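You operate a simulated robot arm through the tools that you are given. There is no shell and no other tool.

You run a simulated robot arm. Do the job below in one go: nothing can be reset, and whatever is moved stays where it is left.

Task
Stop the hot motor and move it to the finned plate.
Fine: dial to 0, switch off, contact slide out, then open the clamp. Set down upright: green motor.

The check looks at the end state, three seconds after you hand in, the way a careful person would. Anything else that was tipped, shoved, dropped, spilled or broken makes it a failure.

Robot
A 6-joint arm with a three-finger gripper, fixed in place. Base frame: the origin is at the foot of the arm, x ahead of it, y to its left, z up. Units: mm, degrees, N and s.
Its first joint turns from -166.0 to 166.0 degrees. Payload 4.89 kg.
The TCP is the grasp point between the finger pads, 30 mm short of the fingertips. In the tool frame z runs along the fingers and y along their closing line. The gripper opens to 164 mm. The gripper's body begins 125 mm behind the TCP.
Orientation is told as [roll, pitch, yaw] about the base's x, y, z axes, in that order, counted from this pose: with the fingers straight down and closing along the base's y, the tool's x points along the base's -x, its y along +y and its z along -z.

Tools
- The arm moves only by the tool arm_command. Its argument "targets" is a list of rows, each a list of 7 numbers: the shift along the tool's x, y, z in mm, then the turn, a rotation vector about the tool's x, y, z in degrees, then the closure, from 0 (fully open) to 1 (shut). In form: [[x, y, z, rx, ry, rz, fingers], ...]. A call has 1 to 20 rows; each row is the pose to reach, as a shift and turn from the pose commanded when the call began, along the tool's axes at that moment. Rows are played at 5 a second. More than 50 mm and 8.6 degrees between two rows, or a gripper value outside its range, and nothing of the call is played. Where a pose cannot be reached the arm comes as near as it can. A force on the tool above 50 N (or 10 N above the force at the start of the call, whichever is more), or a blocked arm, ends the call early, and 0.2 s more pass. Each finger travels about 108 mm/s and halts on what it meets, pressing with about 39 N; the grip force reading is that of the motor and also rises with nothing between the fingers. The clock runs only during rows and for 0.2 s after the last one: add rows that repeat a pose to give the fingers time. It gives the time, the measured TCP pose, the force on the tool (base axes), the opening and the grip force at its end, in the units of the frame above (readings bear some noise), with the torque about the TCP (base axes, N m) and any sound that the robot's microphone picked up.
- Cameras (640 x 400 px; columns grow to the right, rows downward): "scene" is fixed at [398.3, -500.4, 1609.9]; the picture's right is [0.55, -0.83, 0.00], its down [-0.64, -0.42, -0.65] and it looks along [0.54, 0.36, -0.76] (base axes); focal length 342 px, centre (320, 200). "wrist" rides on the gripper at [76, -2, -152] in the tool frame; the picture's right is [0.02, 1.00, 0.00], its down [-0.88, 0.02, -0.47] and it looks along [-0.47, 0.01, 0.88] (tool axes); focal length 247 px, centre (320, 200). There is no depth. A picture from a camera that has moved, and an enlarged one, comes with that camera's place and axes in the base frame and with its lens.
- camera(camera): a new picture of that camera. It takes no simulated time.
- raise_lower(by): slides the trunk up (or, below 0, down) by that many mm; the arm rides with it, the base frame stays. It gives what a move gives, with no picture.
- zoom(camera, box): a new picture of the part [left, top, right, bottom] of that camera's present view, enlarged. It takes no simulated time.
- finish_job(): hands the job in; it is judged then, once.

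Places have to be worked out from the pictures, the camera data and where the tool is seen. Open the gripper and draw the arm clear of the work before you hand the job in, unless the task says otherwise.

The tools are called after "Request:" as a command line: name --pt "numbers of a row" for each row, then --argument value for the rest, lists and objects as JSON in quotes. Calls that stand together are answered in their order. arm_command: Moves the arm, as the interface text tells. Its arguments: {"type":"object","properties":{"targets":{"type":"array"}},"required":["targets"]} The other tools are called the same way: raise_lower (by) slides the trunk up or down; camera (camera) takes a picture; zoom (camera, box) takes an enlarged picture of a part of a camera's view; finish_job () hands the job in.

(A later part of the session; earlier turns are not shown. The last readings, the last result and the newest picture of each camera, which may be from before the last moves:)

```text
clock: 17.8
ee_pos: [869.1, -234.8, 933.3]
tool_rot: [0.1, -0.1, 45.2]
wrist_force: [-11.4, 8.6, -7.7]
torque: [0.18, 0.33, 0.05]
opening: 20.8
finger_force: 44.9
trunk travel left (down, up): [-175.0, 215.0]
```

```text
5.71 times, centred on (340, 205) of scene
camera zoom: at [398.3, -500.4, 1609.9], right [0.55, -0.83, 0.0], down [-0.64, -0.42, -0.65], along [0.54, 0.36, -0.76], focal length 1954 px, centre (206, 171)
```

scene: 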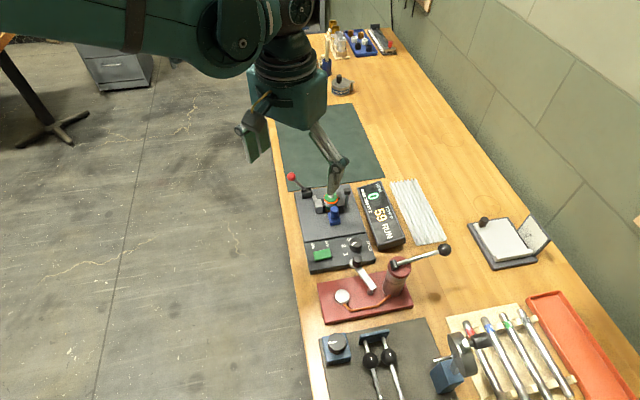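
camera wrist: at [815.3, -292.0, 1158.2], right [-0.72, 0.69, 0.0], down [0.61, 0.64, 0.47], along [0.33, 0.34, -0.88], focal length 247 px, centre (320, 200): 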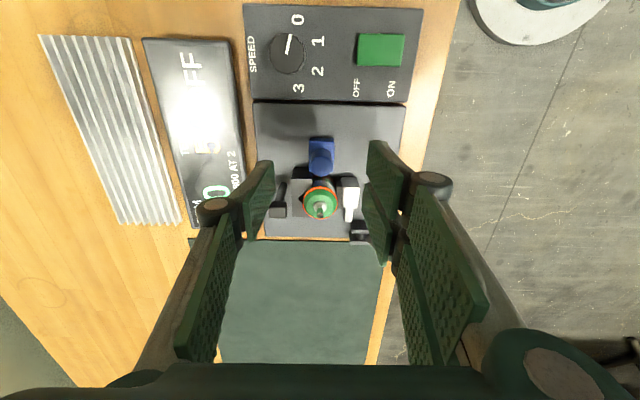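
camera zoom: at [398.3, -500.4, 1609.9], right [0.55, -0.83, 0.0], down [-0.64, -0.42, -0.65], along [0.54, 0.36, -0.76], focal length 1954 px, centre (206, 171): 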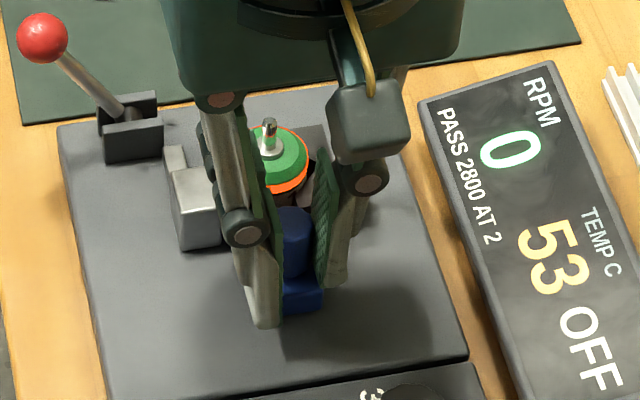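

Gripped at 20.8 mm. I pull the slide away from the motor (tool +x) in small steps, watching the force.

Request:
arm_command --pt "2 0 0 0 0 0 1.0" --pt "5 0 0 0 0 0 1.0" --pt "8 0 0 0 0 0 1.0" --pt "11 0 0 0 0 0 1.0" --pt "14 0 0 0 0 0 1.0" --pt "14 0 0 0 0 0 1.0"

Request:
zoom --camera "wrist" --box '[230, 110, 410, 230]'

Request:
zoom --camera "scene" --box '[290, 170, 390, 240]'

```text
clock: 19.2
ee_pos: [860.4, -243.3, 932.5]
tool_rot: [0.0, -0.1, 45.2]
wrist_force: [-22.3, 21.5, -19.2]
torque: [0.49, 0.62, 0.17]
opening: 20.6
finger_force: 45.1
trunk travel left (down, up): [-175.0, 215.0]
```

```text
3.33 times, centred on (320, 170) of wrist
camera zoom: at [806.3, -299.0, 1086.3], right [-0.72, 0.69, 0.0], down [0.61, 0.64, 0.47], along [0.33, 0.34, -0.88], focal length 823 px, centre (320, 300)
```

zoom: 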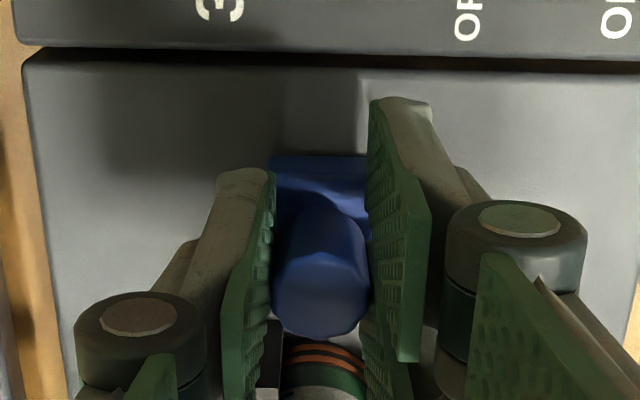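

```text
5.71 times, centred on (340, 205) of scene
camera zoom: at [398.3, -500.4, 1609.9], right [0.55, -0.83, 0.0], down [-0.64, -0.42, -0.65], along [0.54, 0.36, -0.76], focal length 1954 px, centre (206, 171)
```

zoom: 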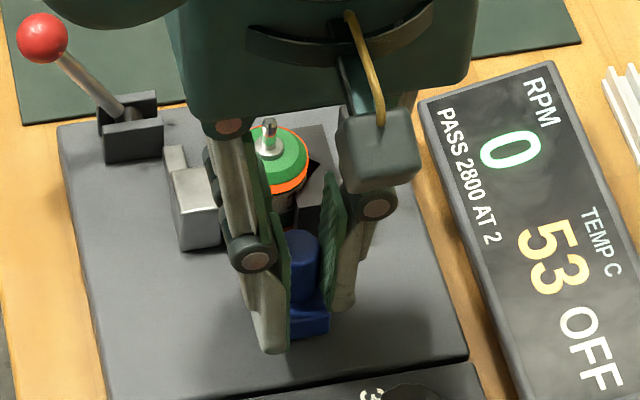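

The slide is following; the sideways force shows I'm about half a millimetre off its axis, so I correct in tool +y and keep pulling.

Request:
arm_command --pt "0 0.5 0 0 0 0 1.0" --pt "3 0.56 0 0 0 0 1.0" --pt "6 0.62 0 0 0 0 1.0" --pt "9 0.68 0 0 0 0 1.0" --pt "12 0.74 0 0 0 0 1.0" --pt "12 0.74 0 0 0 0 1.0"

Request:
zoom --camera "wrist" --box '[230, 110, 410, 230]'

Request:
zoom --camera "scene" --box '[290, 170, 390, 240]'

```text
clock: 20.6
ee_pos: [853.4, -250.3, 933.0]
tool_rot: [0.0, -0.2, 45.2]
wrist_force: [9.5, 31.6, -7.3]
torque: [1.25, -0.63, 0.06]
opening: 20.7
finger_force: 45.2
trunk travel left (down, up): [-175.0, 215.0]
```

```text
3.33 times, centred on (320, 170) of wrist
camera zoom: at [799.2, -305.9, 1086.3], right [-0.73, 0.69, 0.0], down [0.61, 0.64, 0.48], along [0.33, 0.35, -0.88], focal length 823 px, centre (320, 300)
```

zoom: 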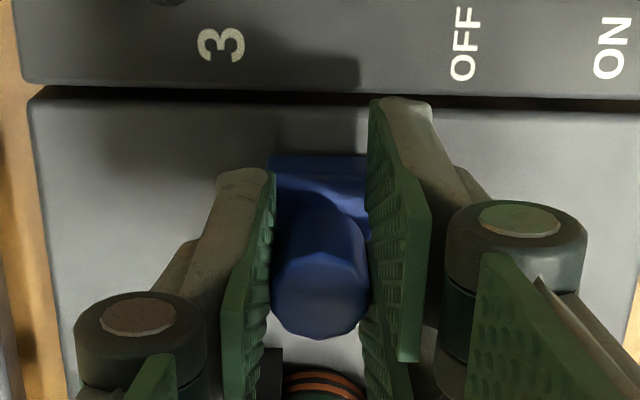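

```text
5.71 times, centred on (340, 205) of scene
camera zoom: at [398.3, -500.4, 1609.9], right [0.55, -0.83, 0.0], down [-0.64, -0.42, -0.65], along [0.54, 0.36, -0.76], focal length 1954 px, centre (206, 171)
```

zoom: 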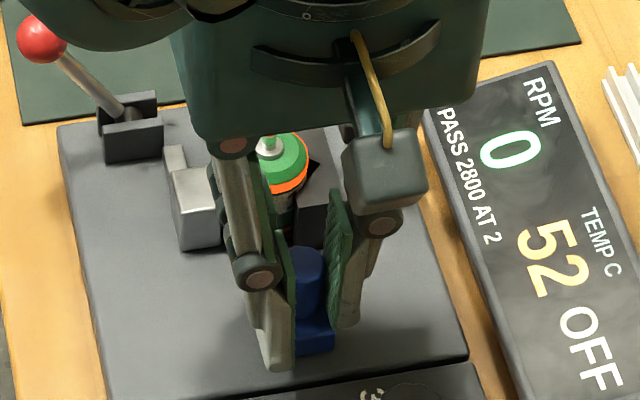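

The slide came out about 22 mm and is now against its end stop (≈29 N along the rail). I release it, lift clear and look at the clamp lever.

Request:
arm_command --pt "-1.5 0 0 0 0 0 1.0" --pt "-1.5 0 0 0 0 0 0.75" --pt "-1.5 0 0 0 0 0 0.6" --pt "-1.5 0 0 0 0 0 0.57" --pt "-1.5 0 -20 0 0 0 0.57" --pt "-1.5 0 -50 0 0 0 0.57" --pt "-1.5 0 -90 0 0 0 0.57" --pt "-1.5 0 -120 0 0 0 0.57"

Request:
camera --camera "wrist"

Request:
zoom --camera "wrist" --box '[260, 120, 400, 230]'

Request:
zoom --camera "scene" --box '[280, 165, 380, 235]'

```text
clock: 22.4
ee_pos: [853.1, -251.3, 1053.3]
tool_rot: [0.0, -0.2, 45.3]
wrist_force: [0.0, 0.2, -0.4]
torque: [0.02, 0.05, -0.01]
opening: 70.1
finger_force: 0.0
trunk travel left (down, up): [-175.0, 215.0]
```

```text
taken
camera wrist: at [799.5, -307.2, 1206.1], right [-0.72, 0.69, 0.0], down [0.61, 0.64, 0.47], along [0.33, 0.34, -0.88], focal length 247 px, centre (320, 200)
```

wrist: 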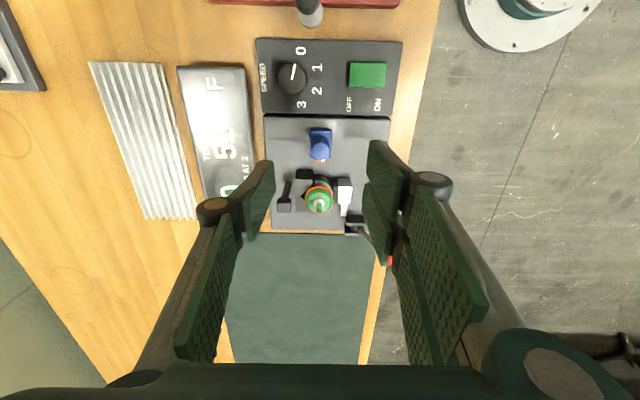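

```text
3.64 times, centred on (330, 175) of wrist
camera zoom: at [799.5, -307.2, 1206.1], right [-0.72, 0.69, 0.0], down [0.61, 0.64, 0.47], along [0.33, 0.34, -0.88], focal length 898 px, centre (284, 291)
```

zoom: 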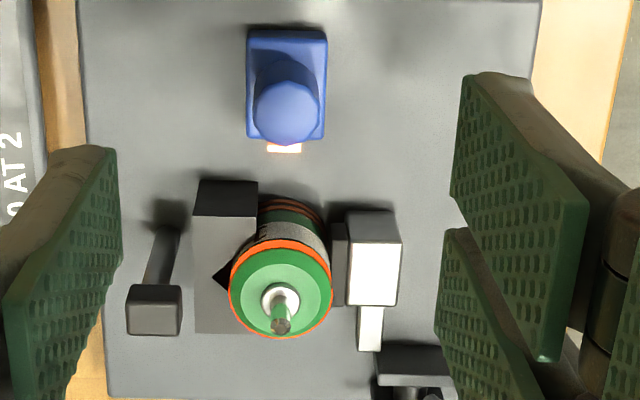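

```text
5.71 times, centred on (330, 200) of scene
camera zoom: at [398.3, -500.4, 1609.9], right [0.55, -0.83, 0.0], down [-0.64, -0.42, -0.65], along [0.54, 0.36, -0.76], focal length 1954 px, centre (263, 200)
```

zoom: 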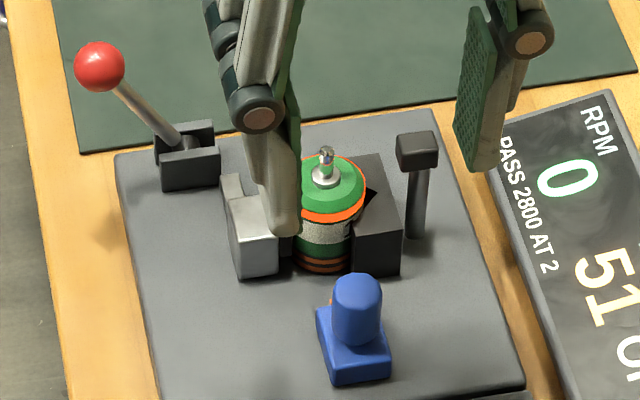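

The slide is out with the copper contact clear of the motor. Next the clamp lever: I move above the red ball (≈[878, -90, 963]) at a safe height to look at it.

Request:
arm_command --pt "-20 15 -20 0 0 0 0.57" --pt "-50 35 -22 0 0 0 0.57" --pt "-80 58 -22 0 0 0 0.57" --pt "-110 80 -22 0 0 0 0.57" --pt "-132 96 -22 0 0 0 0.57" --pt "-132 96 -22 0 0 0 0.57"

Request:
camera --camera "wrist"

Request:
zoom --camera "wrist" --box '[260, 120, 400, 210]'

Request:
zoom --camera "scene" --box '[270, 140, 370, 220]'

```text
clock: 23.8
ee_pos: [878.9, -89.1, 1075.8]
tool_rot: [0.0, -0.1, 45.3]
wrist_force: [-0.6, -0.3, 0.5]
torque: [-0.07, 0.01, 0.03]
opening: 70.4
finger_force: 0.0
trunk travel left (down, up): [-175.0, 215.0]
```

```text
taken
camera wrist: at [824.4, -144.6, 1228.3], right [-0.72, 0.69, 0.0], down [0.61, 0.64, 0.47], along [0.33, 0.34, -0.88], focal length 247 px, centre (320, 200)
```

wrist: 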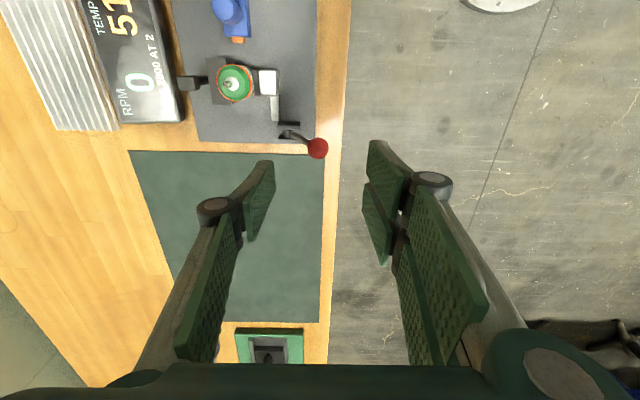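

```text
4.44 times, centred on (330, 165) of wrist
camera zoom: at [824.4, -144.6, 1228.3], right [-0.72, 0.69, 0.0], down [0.61, 0.64, 0.47], along [0.33, 0.34, -0.88], focal length 1098 px, centre (276, 356)
```

zoom: 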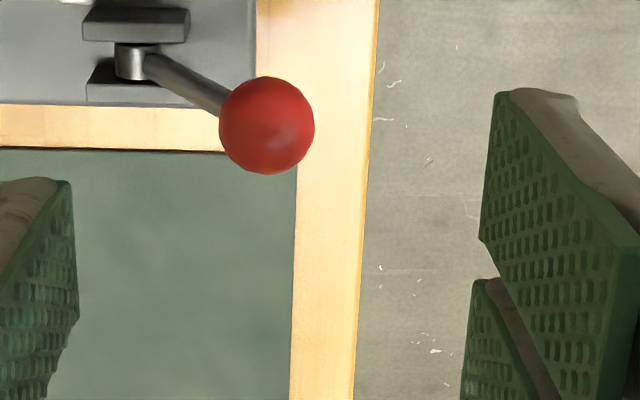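

```text
5.00 times, centred on (320, 180) of scene
camera zoom: at [398.3, -500.4, 1609.9], right [0.55, -0.83, 0.0], down [-0.64, -0.42, -0.65], along [0.54, 0.36, -0.76], focal length 1710 px, centre (320, 300)
```

zoom: 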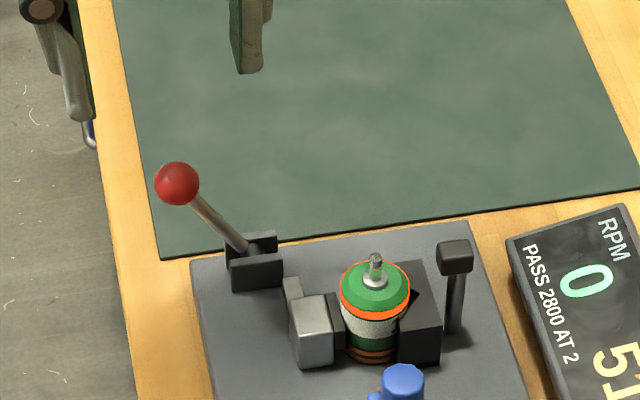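

The ball is 2–3 mm from the tool axis; the lever leans 30° outboard from its pivot, swinging in the vertical plane across the bench edge. I lower an open cage of fingers around the ball without gripping.

Request:
arm_command --pt "0 -2.7 15 0 0 0 0.65" --pt "0 -2.7 40 0 0 0 0.7" --pt "0 -2.7 65 0 0 0 0.7" --pt "0 -2.7 85 0 0 0 0.7" --pt "0 -2.7 100 0 0 0 0.7" --pt "0 -2.7 100 0 0 0 0.7"

Request:
zoom --camera "wrist" --box '[240, 110, 400, 230]'

Request:
zoom --camera "scene" --box '[270, 140, 370, 220]'

```text
clock: 25.2
ee_pos: [879.0, -91.1, 976.7]
tool_rot: [0.0, -0.1, 45.2]
wrist_force: [-0.2, -0.1, -0.3]
torque: [0.02, 0.03, -0.02]
opening: 49.4
finger_force: 0.2
trunk travel left (down, up): [-175.0, 215.0]
```

```text
3.33 times, centred on (320, 170) of wrist
camera zoom: at [825.8, -147.3, 1129.2], right [-0.72, 0.69, 0.0], down [0.61, 0.64, 0.48], along [0.33, 0.34, -0.88], focal length 823 px, centre (320, 300)
```

zoom: 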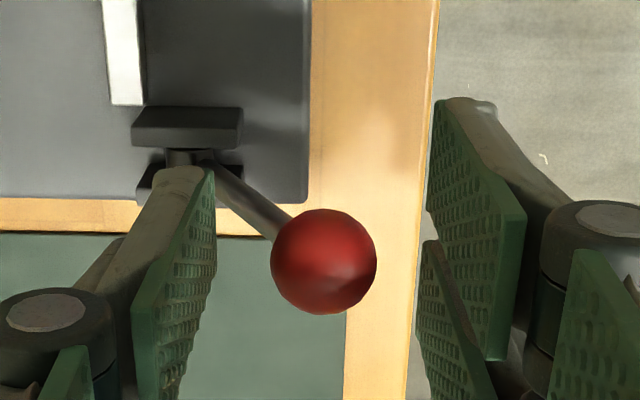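

```text
5.00 times, centred on (320, 180) of scene
camera zoom: at [398.3, -500.4, 1609.9], right [0.55, -0.83, 0.0], down [-0.64, -0.42, -0.65], along [0.54, 0.36, -0.76], focal length 1710 px, centre (320, 300)
```

zoom: 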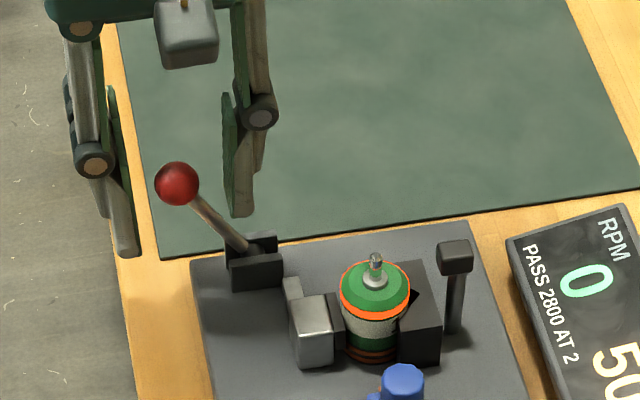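

The ball is caged. I try pushing it inboard (tool -y, toward the jaw side) in slow steps; a blocked direction will show as force.

Request:
arm_command --pt "0 -5 0 0 0 0 0.7" --pt "0 -10 0 0 0 0 0.7" --pt "0 -14 0 0 0 0 0.7" --pt "0 -18 0 0 0 0 0.7" --pt "0 -22 0 0 0 0 0.7" --pt "0 -22 0 0 0 0 0.7"

Request:
zoom --camera "wrist" --box '[240, 110, 400, 230]'

Request:
zoom --camera "scene" --box '[270, 140, 370, 220]'

```text
clock: 26.6
ee_pos: [895.3, -106.5, 976.2]
tool_rot: [0.0, -0.1, 45.2]
wrist_force: [-1.5, 1.6, 1.1]
torque: [0.03, 0.06, -0.05]
opening: 50.3
finger_force: 1.1
trunk travel left (down, up): [-175.0, 215.0]
```

```text
3.33 times, centred on (320, 170) of wrist
camera zoom: at [841.2, -162.9, 1128.8], right [-0.72, 0.69, 0.0], down [0.61, 0.64, 0.48], along [0.33, 0.34, -0.88], focal length 823 px, centre (320, 300)
```

zoom: 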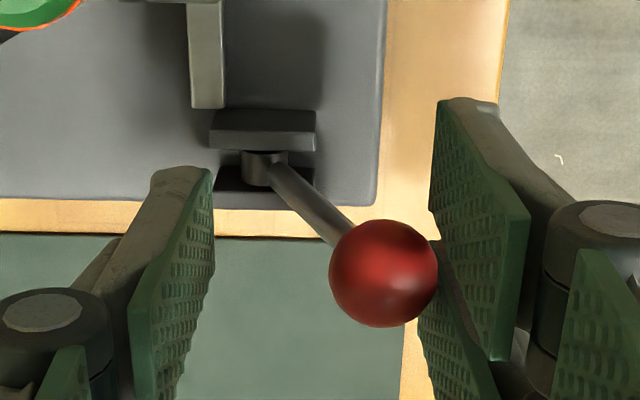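

```text
5.00 times, centred on (320, 180) of scene
camera zoom: at [398.3, -500.4, 1609.9], right [0.55, -0.83, 0.0], down [-0.64, -0.42, -0.65], along [0.54, 0.36, -0.76], focal length 1710 px, centre (320, 300)
```

zoom: 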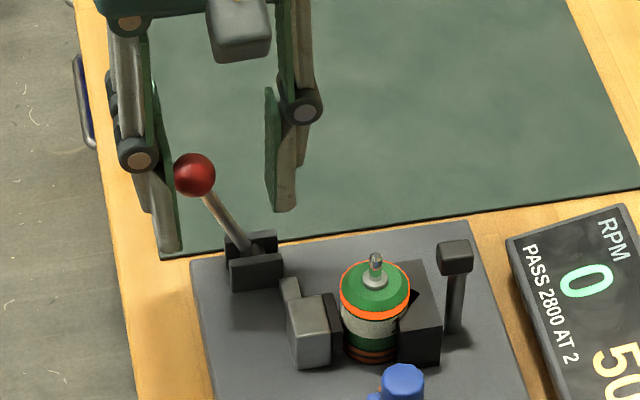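

The lever swings inboard with only ~2 N and the jaw has started to back off, so inboard opens the clamp. I continue the swing in steady small steps.

Request:
arm_command --pt "0 -6 0 0 0 0 0.7" --pt "0 -12 0 0 0 0 0.7" --pt "0 -18 0 0 0 0 0.7" --pt "0 -24 0 0 0 0 0.7" --pt "0 -30 0 0 0 0 0.7" --pt "0 -36 0 0 0 0 0.7" --pt "0 -42 0 0 0 0 0.7" --pt "0 -48 0 0 0 0 0.7" --pt "0 -48 0 0 0 0 0.7"

Request:
zoom --camera "wrist" --box '[240, 110, 400, 230]'

Request:
zoom --camera "scene" --box '[270, 140, 370, 220]'

```text
clock: 28.6
ee_pos: [928.6, -141.3, 975.2]
tool_rot: [0.0, 0.0, 45.2]
wrist_force: [0.4, 0.1, 0.3]
torque: [0.02, -0.04, -0.02]
opening: 49.2
finger_force: 0.1
trunk travel left (down, up): [-175.0, 215.0]
```

```text
3.33 times, centred on (320, 170) of wrist
camera zoom: at [875.5, -196.9, 1128.3], right [-0.72, 0.69, 0.0], down [0.61, 0.64, 0.48], along [0.33, 0.34, -0.88], focal length 823 px, centre (320, 300)
```

zoom: 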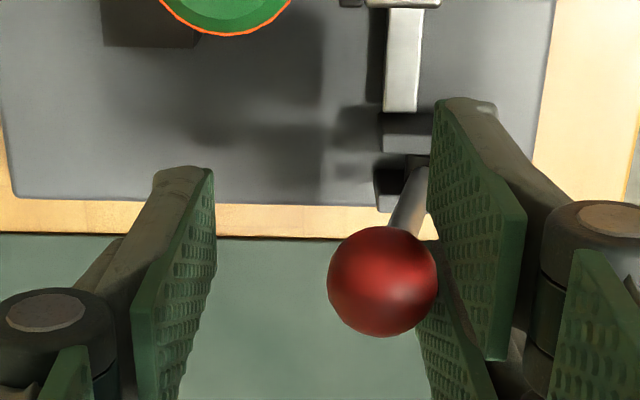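

```text
5.00 times, centred on (320, 180) of scene
camera zoom: at [398.3, -500.4, 1609.9], right [0.55, -0.83, 0.0], down [-0.64, -0.42, -0.65], along [0.54, 0.36, -0.76], focal length 1710 px, centre (320, 300)
```

zoom: 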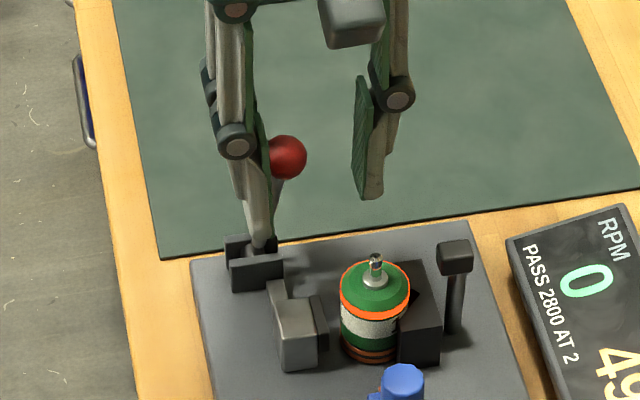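

The jaw has clearly backed away from the motor and the lever is just past vertical. I keep swinging to its end stop in small steps.

Request:
arm_command --pt "0 -5 0 0 0 0 0.7" --pt "0 -10 0 0 0 0 0.7" --pt "0 -15 0 0 0 0 0.7" --pt "0 -20 0 0 0 0 0.7" --pt "0 -24 0 0 0 0 0.7" --pt "0 -28 0 0 0 0 0.7" --pt "0 -28 0 0 0 0 0.7"

Request:
zoom --camera "wrist" --box '[240, 110, 400, 230]'

Request:
zoom --camera "scene" --box '[270, 140, 370, 220]'

```text
clock: 30.2
ee_pos: [949.2, -156.3, 976.4]
tool_rot: [0.0, -0.2, 45.3]
wrist_force: [-1.4, 28.1, 3.1]
torque: [0.79, 0.06, -0.41]
opening: 57.8
finger_force: 10.7
trunk travel left (down, up): [-175.0, 215.0]
```

```text
3.33 times, centred on (320, 170) of wrist
camera zoom: at [895.0, -213.9, 1129.0], right [-0.73, 0.69, 0.0], down [0.61, 0.64, 0.48], along [0.33, 0.35, -0.88], focal length 823 px, centre (320, 300)
```

zoom: 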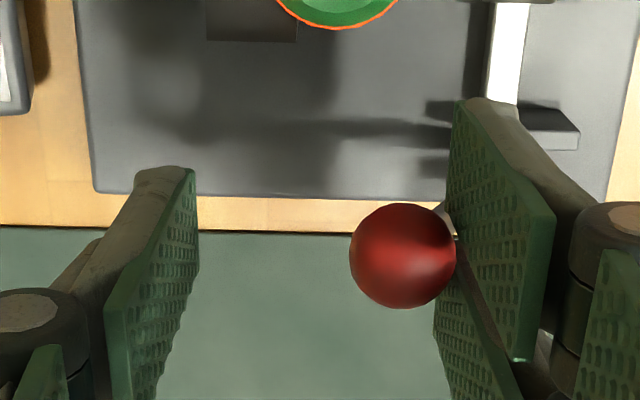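

```text
5.00 times, centred on (320, 180) of scene
camera zoom: at [398.3, -500.4, 1609.9], right [0.55, -0.83, 0.0], down [-0.64, -0.42, -0.65], along [0.54, 0.36, -0.76], focal length 1710 px, centre (320, 300)
```

zoom: 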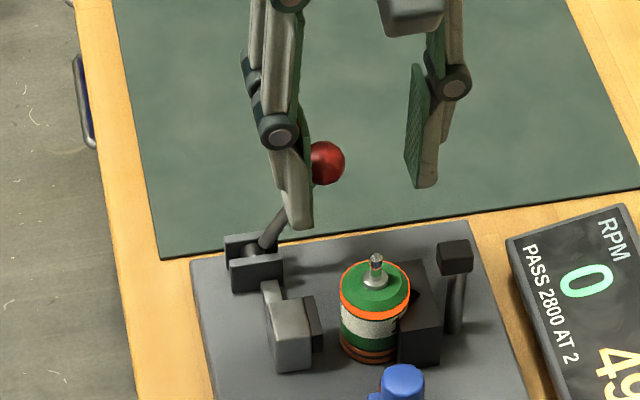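

The fingers were back-driven and the force rose to 28 N: the lever is at its open end stop and the jaw has a clear gap. I back off and lift away.

Request:
arm_command --pt "0 6 0 0 0 0 0.65" --pt "0 9 0 0 0 0 0.6" --pt "0 9 0 0 0 0 0.57" --pt "0 9 -25 0 0 0 0.57" --pt "0 9 -60 0 0 0 0.57" --pt "0 9 -100 0 0 0 0.57" --pt "0 9 -120 0 0 0 0.57"

Request:
camera --camera "wrist"

Request:
zoom --camera "scene" --box '[280, 150, 380, 230]'

```text
clock: 31.8
ee_pos: [942.4, -155.4, 1094.9]
tool_rot: [0.0, -0.1, 45.1]
wrist_force: [-0.6, 0.1, 0.7]
torque: [-0.03, -0.02, 0.03]
opening: 70.5
finger_force: 0.1
trunk travel left (down, up): [-175.0, 215.0]
```

```text
taken
camera wrist: at [888.0, -210.7, 1249.4], right [-0.72, 0.69, 0.0], down [0.61, 0.64, 0.47], along [0.33, 0.34, -0.88], focal length 247 px, centre (320, 200)
```

wrist: 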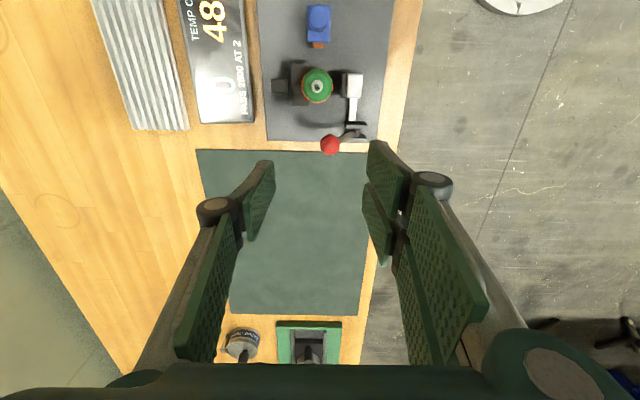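

```text
5.00 times, centred on (330, 190) of scene
camera zoom: at [398.3, -500.4, 1609.9], right [0.55, -0.83, 0.0], down [-0.64, -0.42, -0.65], along [0.54, 0.36, -0.76], focal length 1710 px, centre (270, 250)
```

zoom: 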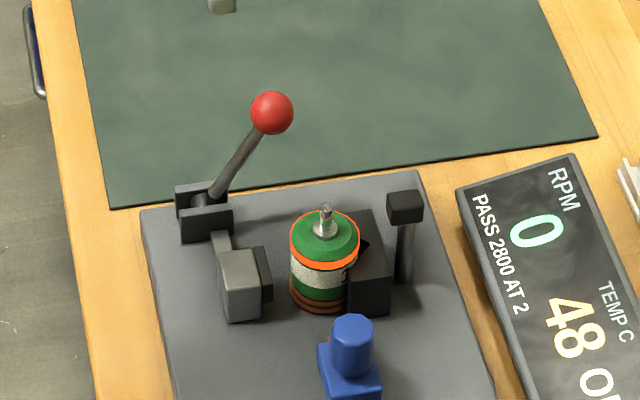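

The clamp is open and the motor stands free in the V-block. I zoom from here to measure heights of the motor, V-block, jaw and the lever ball before choosing the grasp.

Request:
zoom --camera "wrist" --box '[265, 50, 385, 160]'

Request:
zoom --camera "scene" --box '[310, 175, 365, 220]'

Request:
zoom --camera "wrist" --box '[280, 60, 350, 110]'

```text
3.64 times, centred on (325, 105) of wrist
camera zoom: at [888.0, -210.7, 1249.4], right [-0.72, 0.69, 0.0], down [0.61, 0.64, 0.47], along [0.33, 0.34, -0.88], focal length 898 px, centre (302, 546)
```

zoom: 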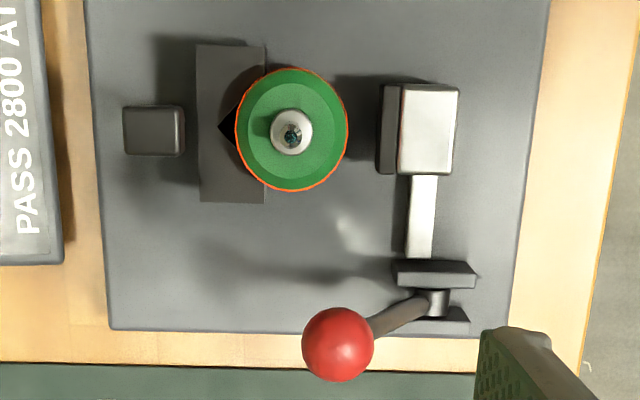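

```text
8.89 times, centred on (338, 198) of scene
camera zoom: at [398.3, -500.4, 1609.9], right [0.55, -0.83, 0.0], down [-0.64, -0.42, -0.65], along [0.54, 0.36, -0.76], focal length 3040 px, centre (164, 222)
```

zoom: 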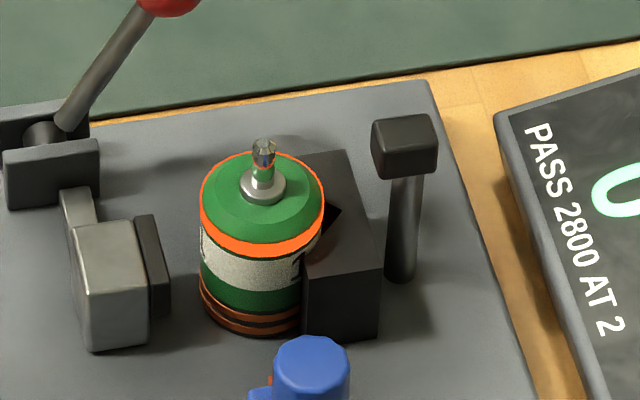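

```text
8.00 times, centred on (315, 85) of wrist
camera zoom: at [888.0, -210.7, 1249.4], right [-0.72, 0.69, 0.0], down [0.61, 0.64, 0.47], along [0.33, 0.34, -0.88], focal length 1976 px, centre (360, 1120)
```

zoom: 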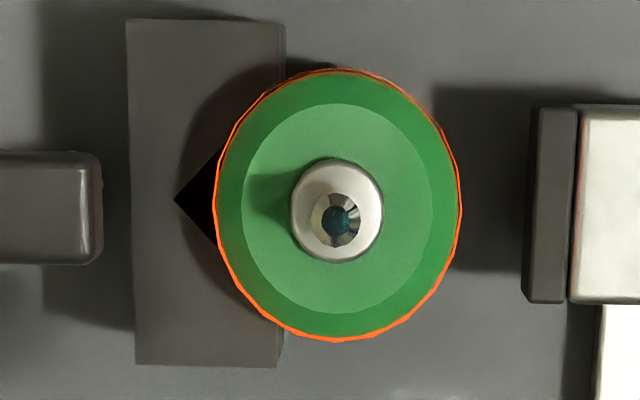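

Measurements: motor axis ≈ [903, -200], orange rim ≈ z 925, V-block front 8 mm behind the axis and up to z≈915, so the body is hard to grip below the rim, but the shaft (≈6.5 mm, 17 mm tall) is free. Before picking I test the reach over the finned plate (target ≈ [994, -422]) at a safe height with the empty gripper.

Request:
arm_command --pt "20 -30 0 0 0 0 0.57" --pt "42 -65 5 0 0 0 0.57" --pt "65 -100 10 0 0 0 0.57" --pt "88 -135 18 0 0 0 0.57" --pt "110 -170 25 0 0 0 0.57" --pt "130 -200 30 0 0 0 0.57" --pt "145.4 -223.9 35 0 0 0 0.57" --pt "145.4 -223.9 35 0 0 0 0.57" --pt "145.4 -223.9 35 0 0 0 0.57"

Request:
camera --camera "scene"

Request:
camera --camera "wrist"

```text
clock: 33.8
ee_pos: [999.2, -415.2, 1060.5]
tool_rot: [0.0, -0.2, 45.2]
wrist_force: [-1.1, -0.2, 0.0]
torque: [0.04, 0.0, -0.03]
opening: 70.2
finger_force: 0.0
trunk travel left (down, up): [-175.0, 215.0]
```

```text
taken
```

scene: 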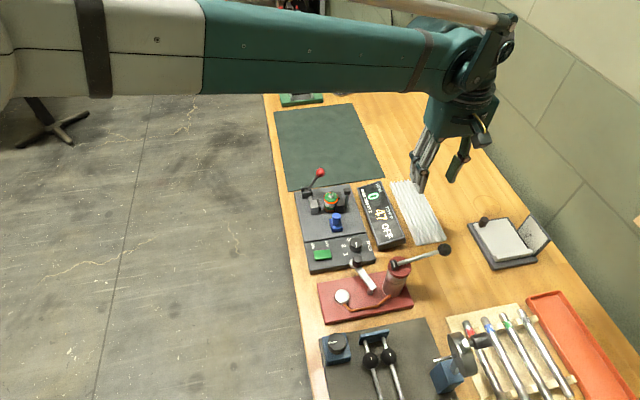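

```text
taken
camera wrist: at [944.9, -471.8, 1213.4], right [-0.72, 0.69, 0.0], down [0.61, 0.64, 0.48], along [0.33, 0.34, -0.88], focal length 247 px, centre (320, 200)
```

wrist: 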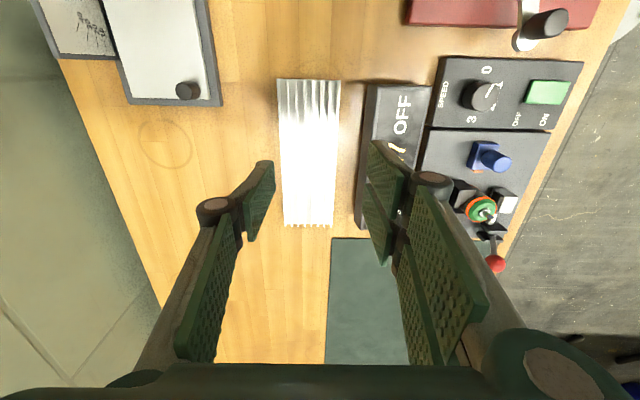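

Vertical tool reaches [999, -415] at z 1060. I test going down to z≈975 here (tips still ~65 mm above the fins, nothing beneath but the plate).

Request:
arm_command --pt "0 0 20 0 0 0 0.57" --pt "0 0 45 0 0 0 0.57" --pt "0 0 70 0 0 0 0.57" --pt "0 0 85 0 0 0 0.57" --pt "0 0 85 0 0 0 0.57"

Request:
zoom --camera "wrist" --box '[240, 60, 400, 240]'

Request:
zoom --camera "scene" --box '[360, 140, 480, 250]'

```text
clock: 35.0
ee_pos: [998.9, -415.1, 975.5]
tool_rot: [0.0, -0.1, 45.2]
wrist_force: [-0.6, 0.9, 0.0]
torque: [0.0, 0.01, 0.04]
opening: 70.5
finger_force: 0.0
trunk travel left (down, up): [-175.0, 215.0]
```

```text
2.22 times, centred on (320, 150) of wrist
camera zoom: at [945.3, -471.5, 1128.0], right [-0.72, 0.69, 0.0], down [0.61, 0.64, 0.48], along [0.33, 0.34, -0.88], focal length 549 px, centre (320, 311)
```

zoom: 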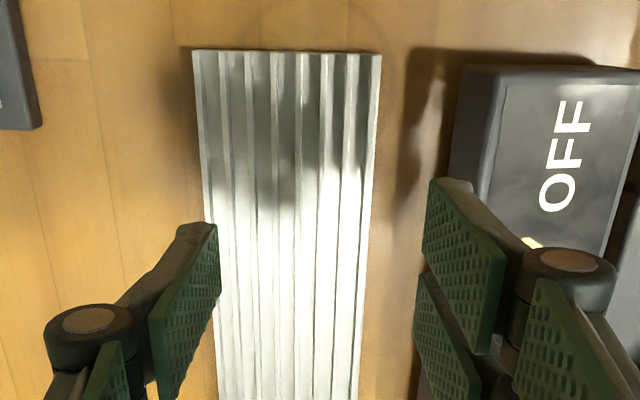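

```text
3.64 times, centred on (420, 195) of scene
camera zoom: at [398.3, -500.4, 1609.9], right [0.55, -0.83, 0.0], down [-0.64, -0.42, -0.65], along [0.54, 0.36, -0.76], focal length 1244 px, centre (-44, 218)
```

zoom: 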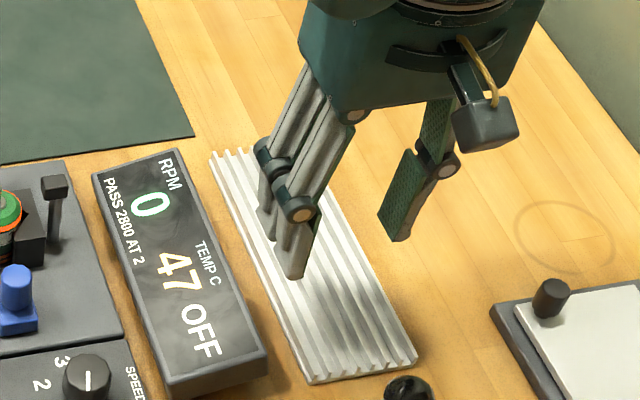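

Reach is fine with a vertical tool, so I can place with the tool straight down. Now I go back up and over to the motor, stopping at z≈1030 above the shaft for a precise look.

Request:
arm_command --pt "0 0 -40 0 0 0 0.6" --pt "0 0 -85 0 0 0 0.65" --pt "-15 36 -88 0 0 0 0.7" --pt "-31 74 -88 0 0 0 0.7" --pt "-47 112 -88 0 0 0 0.7" --pt "-63 150 -88 0 0 0 0.7" --pt "-79 188 -80 0 0 0 0.7" --pt "-92.8 220.5 -60 0 0 0 0.7" --pt "-92.8 220.5 -55 0 0 0 0.7" --pt "-92.8 220.5 -55 0 0 0 0.7"

Request:
camera --camera "wrist"

Request:
zoom --camera "wrist" --box '[260, 120, 380, 200]'

Request:
zoom --camera "scene" --box '[290, 140, 390, 220]'

```text
clock: 37.2
ee_pos: [908.4, -193.4, 1029.1]
tool_rot: [0.0, -0.1, 45.2]
wrist_force: [0.0, 0.4, 0.5]
torque: [-0.03, 0.0, -0.02]
opening: 49.1
finger_force: 0.1
trunk travel left (down, up): [-175.0, 215.0]
```

```text
taken
camera wrist: at [854.5, -249.7, 1182.8], right [-0.72, 0.69, 0.0], down [0.61, 0.64, 0.47], along [0.33, 0.34, -0.88], focal length 247 px, centre (320, 200)
```

wrist: 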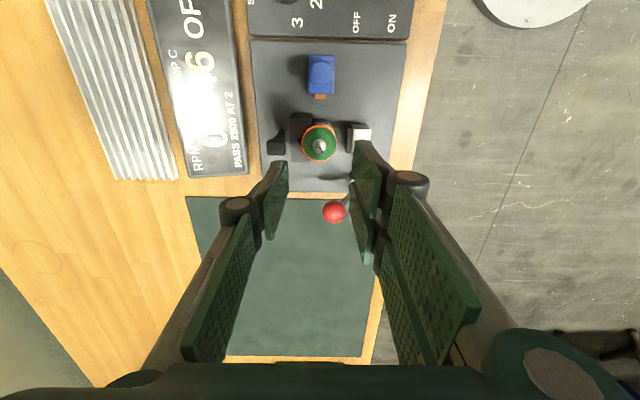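

```text
5.00 times, centred on (320, 160) of wrist
camera zoom: at [854.5, -249.7, 1182.8], right [-0.72, 0.69, 0.0], down [0.61, 0.64, 0.47], along [0.33, 0.34, -0.88], focal length 1235 px, centre (320, 400)
```

zoom: 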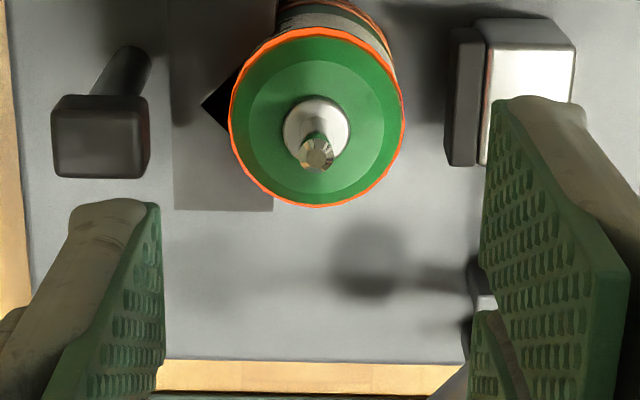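

```text
5.00 times, centred on (340, 180) of scene
camera zoom: at [398.3, -500.4, 1609.9], right [0.55, -0.83, 0.0], down [-0.64, -0.42, -0.65], along [0.54, 0.36, -0.76], focal length 1710 px, centre (220, 300)
```

zoom: 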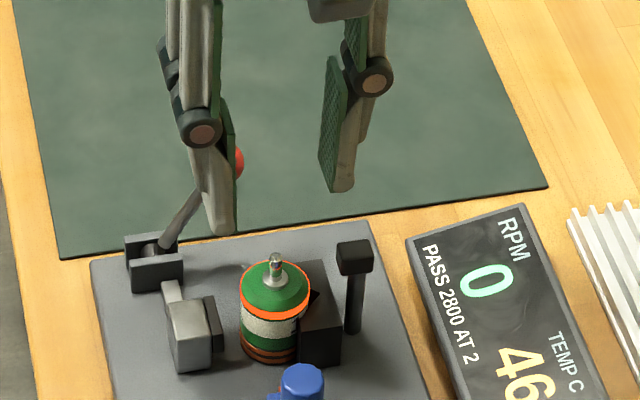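

The shaft tip is at z≈952 with the boss top at ≈933; the shaft is about 6.5 mm behind the tool axis and centred across. I narrow the fingers to ~30 mm (to miss the tach post) and descend to tips at z≈938.

Request:
arm_command --pt "-1 -1 0 0 0 0 0.82" --pt "-1 -1 10 0 0 0 0.82" --pt "-1 -1 25 0 0 0 0.82" --pt "-1 -1 40 0 0 0 0.82" --pt "-1 -1 52 0 0 0 0.82" --pt "-1 -1 60 0 0 0 0.82" --pt "-1 -1 60 0 0 0 0.82"

Request:
zoom --camera "wrist" --box '[260, 120, 380, 210]'

Request:
zoom --camera "scene" --box '[300, 160, 370, 220]'

```text
clock: 38.8
ee_pos: [909.7, -194.3, 970.2]
tool_rot: [-0.1, -0.1, 45.2]
wrist_force: [-0.6, -0.3, 0.5]
torque: [-0.03, 0.01, 0.0]
opening: 29.6
finger_force: 0.0
trunk travel left (down, up): [-175.0, 215.0]
```

```text
4.44 times, centred on (320, 165) of wrist
camera zoom: at [855.2, -249.6, 1122.9], right [-0.72, 0.69, 0.0], down [0.61, 0.64, 0.48], along [0.33, 0.34, -0.88], focal length 1098 px, centre (320, 356)
```

zoom: 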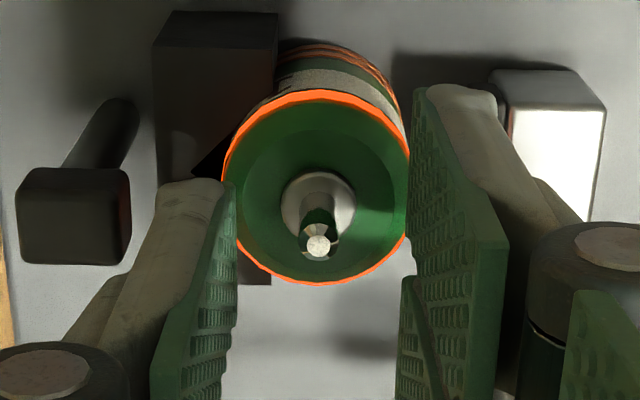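

```text
6.67 times, centred on (335, 190) of scene
camera zoom: at [398.3, -500.4, 1609.9], right [0.55, -0.83, 0.0], down [-0.64, -0.42, -0.65], along [0.54, 0.36, -0.76], focal length 2280 px, centre (220, 267)
```

zoom: 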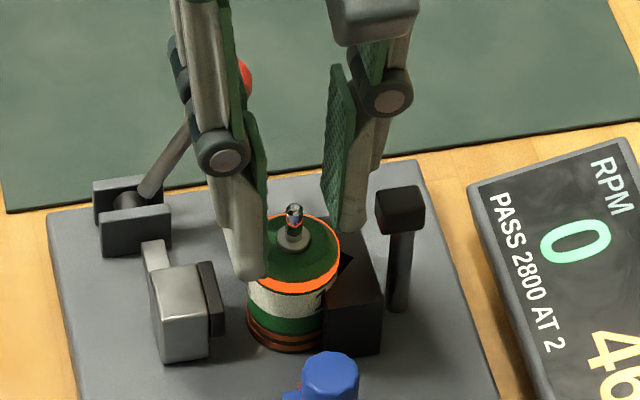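

The shaft is centred between the pads with the tips just above the boss. I close on the shaft.

Request:
arm_command --pt "0 0 0 0 0 0 0.9" --pt "0 0 0 0 0 0 0.95" --pt "0 0 0 0 0 0 1.0" --pt "0 0 0 0 0 0 1.0" --pt "0 0 0 0 0 0 1.0"

Request:
zoom --camera "wrist" --box '[260, 120, 380, 210]'

Request:
zoom --camera "scene" --box '[300, 160, 370, 220]'

```text
clock: 40.0
ee_pos: [909.2, -193.1, 970.5]
tool_rot: [-0.1, -0.1, 45.3]
wrist_force: [-0.5, 0.0, 0.2]
torque: [0.04, -0.02, -0.01]
opening: 6.2
finger_force: 39.1
trunk travel left (down, up): [-175.0, 215.0]
```

```text
4.44 times, centred on (320, 165) of wrist
camera zoom: at [855.2, -249.6, 1123.0], right [-0.72, 0.69, 0.0], down [0.61, 0.64, 0.48], along [0.33, 0.34, -0.88], focal length 1098 px, centre (320, 356)
```

zoom: 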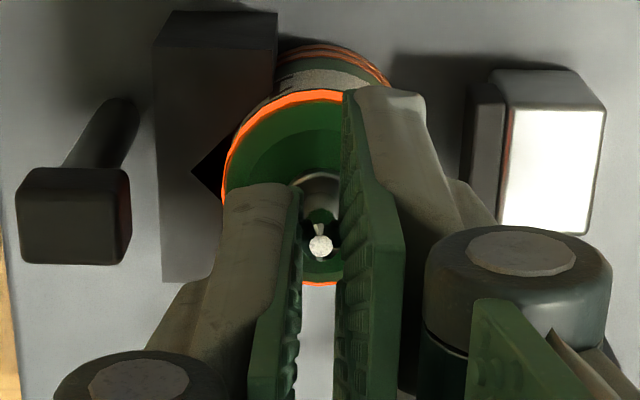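

```text
6.67 times, centred on (335, 190) of scene
camera zoom: at [398.3, -500.4, 1609.9], right [0.55, -0.83, 0.0], down [-0.64, -0.42, -0.65], along [0.54, 0.36, -0.76], focal length 2280 px, centre (220, 267)
```

zoom: 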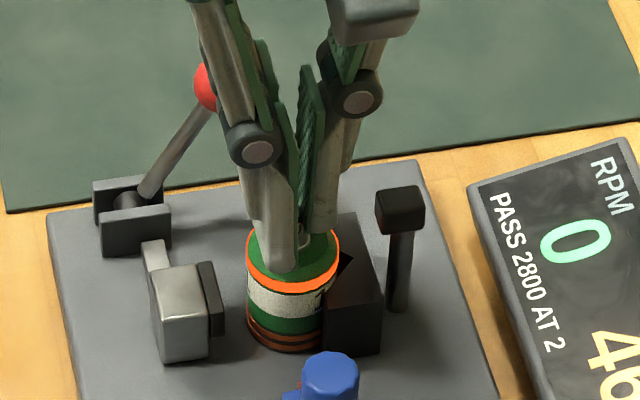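

Closed at 6.2 mm on the shaft. I lift straight up slowly by 30 mm and check that the motor comes along and hangs straight.

Request:
arm_command --pt "0 0 -3 0 0 0 1.0" --pt "0 0 -7 0 0 0 1.0" --pt "0 0 -12 0 0 0 1.0" --pt "0 0 -18 0 0 0 1.0" --pt "0 0 -24 0 0 0 1.0" --pt "0 0 -30 0 0 0 1.0" --pt "0 0 -30 0 0 0 1.0"

Request:
zoom --camera "wrist" --box '[260, 120, 380, 210]'

Request:
zoom --camera "scene" --box '[300, 150, 370, 220]'

```text
clock: 41.6
ee_pos: [909.6, -193.5, 1000.7]
tool_rot: [0.1, -0.1, 45.2]
wrist_force: [-0.2, 0.4, -1.3]
torque: [0.02, 0.01, -0.02]
opening: 5.9
finger_force: 38.6
trunk travel left (down, up): [-175.0, 215.0]
```

```text
4.44 times, centred on (320, 165) of wrist
camera zoom: at [855.7, -249.6, 1153.8], right [-0.72, 0.69, 0.0], down [0.61, 0.64, 0.48], along [0.33, 0.34, -0.88], focal length 1098 px, centre (320, 356)
```

zoom: 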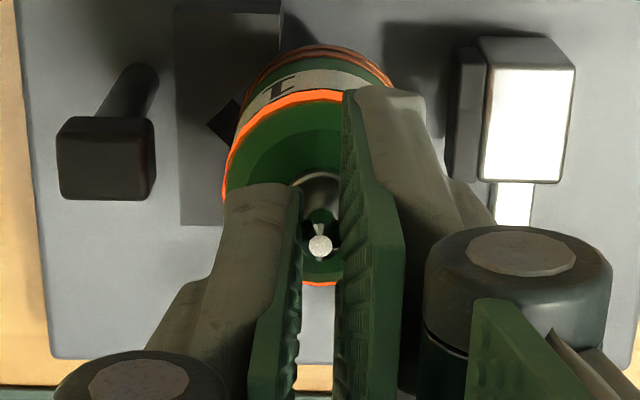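

```text
5.71 times, centred on (335, 185) of scene
camera zoom: at [398.3, -500.4, 1609.9], right [0.55, -0.83, 0.0], down [-0.64, -0.42, -0.65], along [0.54, 0.36, -0.76], focal length 1954 px, centre (234, 286)
```

zoom: 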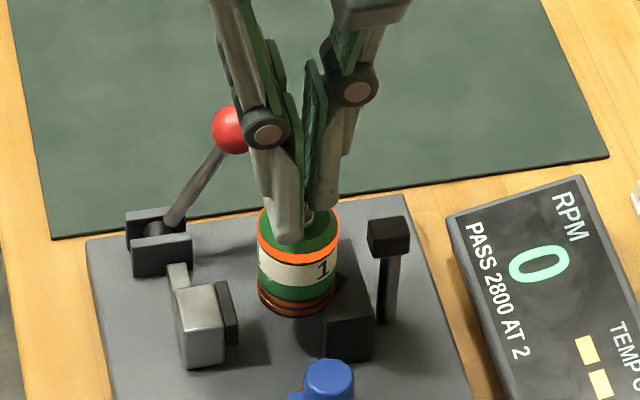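

The motor hangs upright from the shaft (≈1.3 N). I lift to z≈1070 and carry it smoothly over the finned plate, a bit further in than the test point so it lands mid-plate.

Request:
arm_command --pt "0 0 -15 0 0 0 1.0" --pt "0 0 -35 0 0 0 1.0" --pt "0 0 -55 0 0 0 1.0" --pt "0 0 -70 0 0 0 1.0" --pt "6 -14 -72 0 0 0 1.0" --pt "16 -40 -72 0 0 0 1.0" --pt "28 -69 -72 0 0 0 1.0" --pt "40 -98 -72 0 0 0 1.0" --pt "52 -127 -72 0 0 0 1.0" --pt "64 -156 -72 0 0 0 1.0" --pt "75 -184 -72 0 0 0 1.0" --pt "85 -209 -72 0 0 0 1.0" --pt "91 -225 -72 0 0 0 1.0" --pt "93.8 -231.6 -72 0 0 0 1.0" --pt "93.8 -231.6 -72 0 0 0 1.0"

Request:
camera --camera "wrist"

Request:
zoom --camera "wrist" --box '[240, 60, 400, 220]'

Request:
zoom --camera "scene" --box '[360, 120, 480, 250]'

```text
clock: 44.8
ee_pos: [1007.7, -424.6, 1072.3]
tool_rot: [0.0, -0.1, 45.1]
wrist_force: [-0.6, -0.1, -1.4]
torque: [0.06, 0.0, -0.02]
opening: 5.8
finger_force: 39.0
trunk travel left (down, up): [-175.0, 215.0]
```

```text
taken
camera wrist: at [954.2, -480.2, 1225.1], right [-0.72, 0.69, 0.0], down [0.61, 0.64, 0.48], along [0.33, 0.34, -0.88], focal length 247 px, centre (320, 200)
```

wrist: 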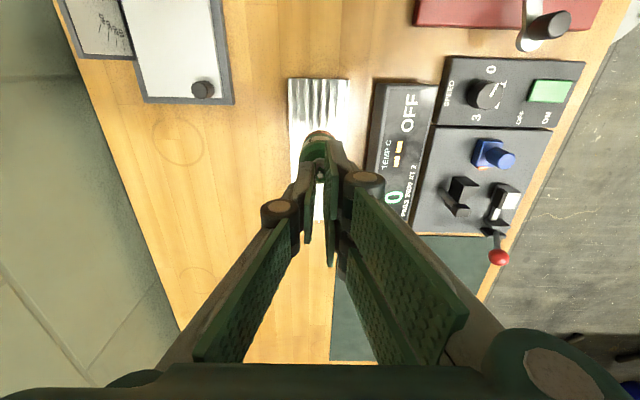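

```text
2.50 times, centred on (320, 140) of wrist
camera zoom: at [954.2, -480.2, 1225.1], right [-0.72, 0.69, 0.0], down [0.61, 0.64, 0.48], along [0.33, 0.34, -0.88], focal length 617 px, centre (320, 350)
```

zoom: 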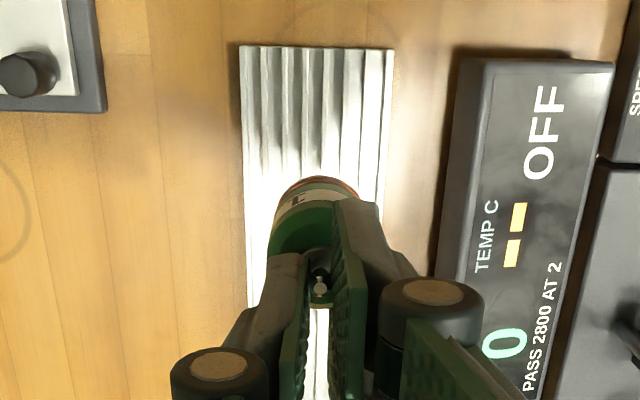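

```text
3.08 times, centred on (420, 185) of scene
camera zoom: at [398.3, -500.4, 1609.9], right [0.55, -0.83, 0.0], down [-0.64, -0.42, -0.65], along [0.54, 0.36, -0.76], focal length 1052 px, centre (12, 246)
```

zoom: 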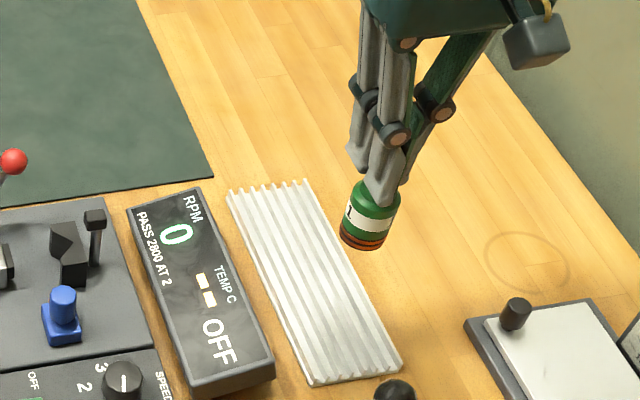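

The motor is centred over the plate (≈58 mm from its near end, mid-width) and hangs vertical. I lower it to about 15 mm above the fins first.

Request:
arm_command --pt "0 2 12 0 0 0 1.0" --pt "0 2 30 0 0 0 1.0" --pt "0 2 48 0 0 0 1.0" --pt "0 2 64 0 0 0 1.0" --pt "0 2 78 0 0 0 1.0" --pt "0 2 86 0 0 0 1.0" --pt "0 2 86 0 0 0 1.0"

Request:
zoom --camera "scene" --box '[380, 160, 450, 230]'

Request:
zoom --camera "wrist" --box '[240, 60, 400, 220]'

```text
clock: 46.4
ee_pos: [1006.9, -422.2, 986.2]
tool_rot: [0.0, -0.1, 45.2]
wrist_force: [0.5, 0.8, -2.0]
torque: [0.02, 0.01, 0.0]
opening: 6.0
finger_force: 38.8
trunk travel left (down, up): [-175.0, 215.0]
```

```text
5.71 times, centred on (415, 195) of scene
camera zoom: at [398.3, -500.4, 1609.9], right [0.55, -0.83, 0.0], down [-0.64, -0.42, -0.65], along [0.54, 0.36, -0.76], focal length 1954 px, centre (-223, 229)
```

zoom: 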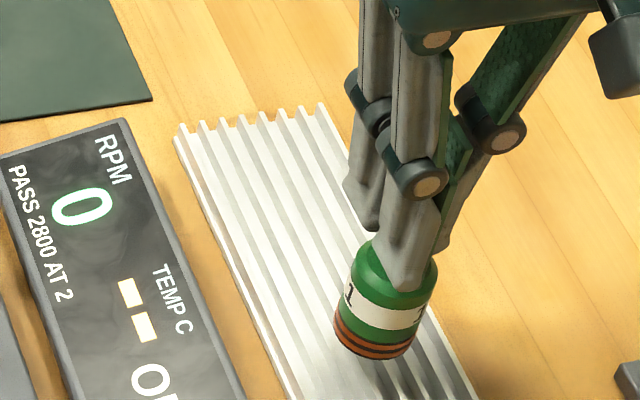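

```text
2.50 times, centred on (320, 140) of wrist
camera zoom: at [952.4, -477.9, 1139.4], right [-0.72, 0.69, 0.0], down [0.61, 0.64, 0.48], along [0.33, 0.34, -0.88], focal length 617 px, centre (320, 350)
```

zoom: 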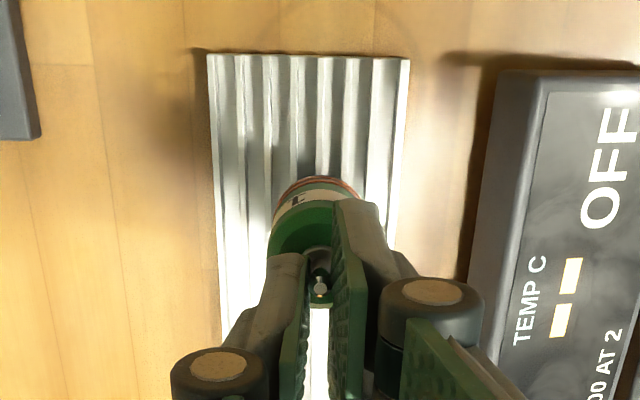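

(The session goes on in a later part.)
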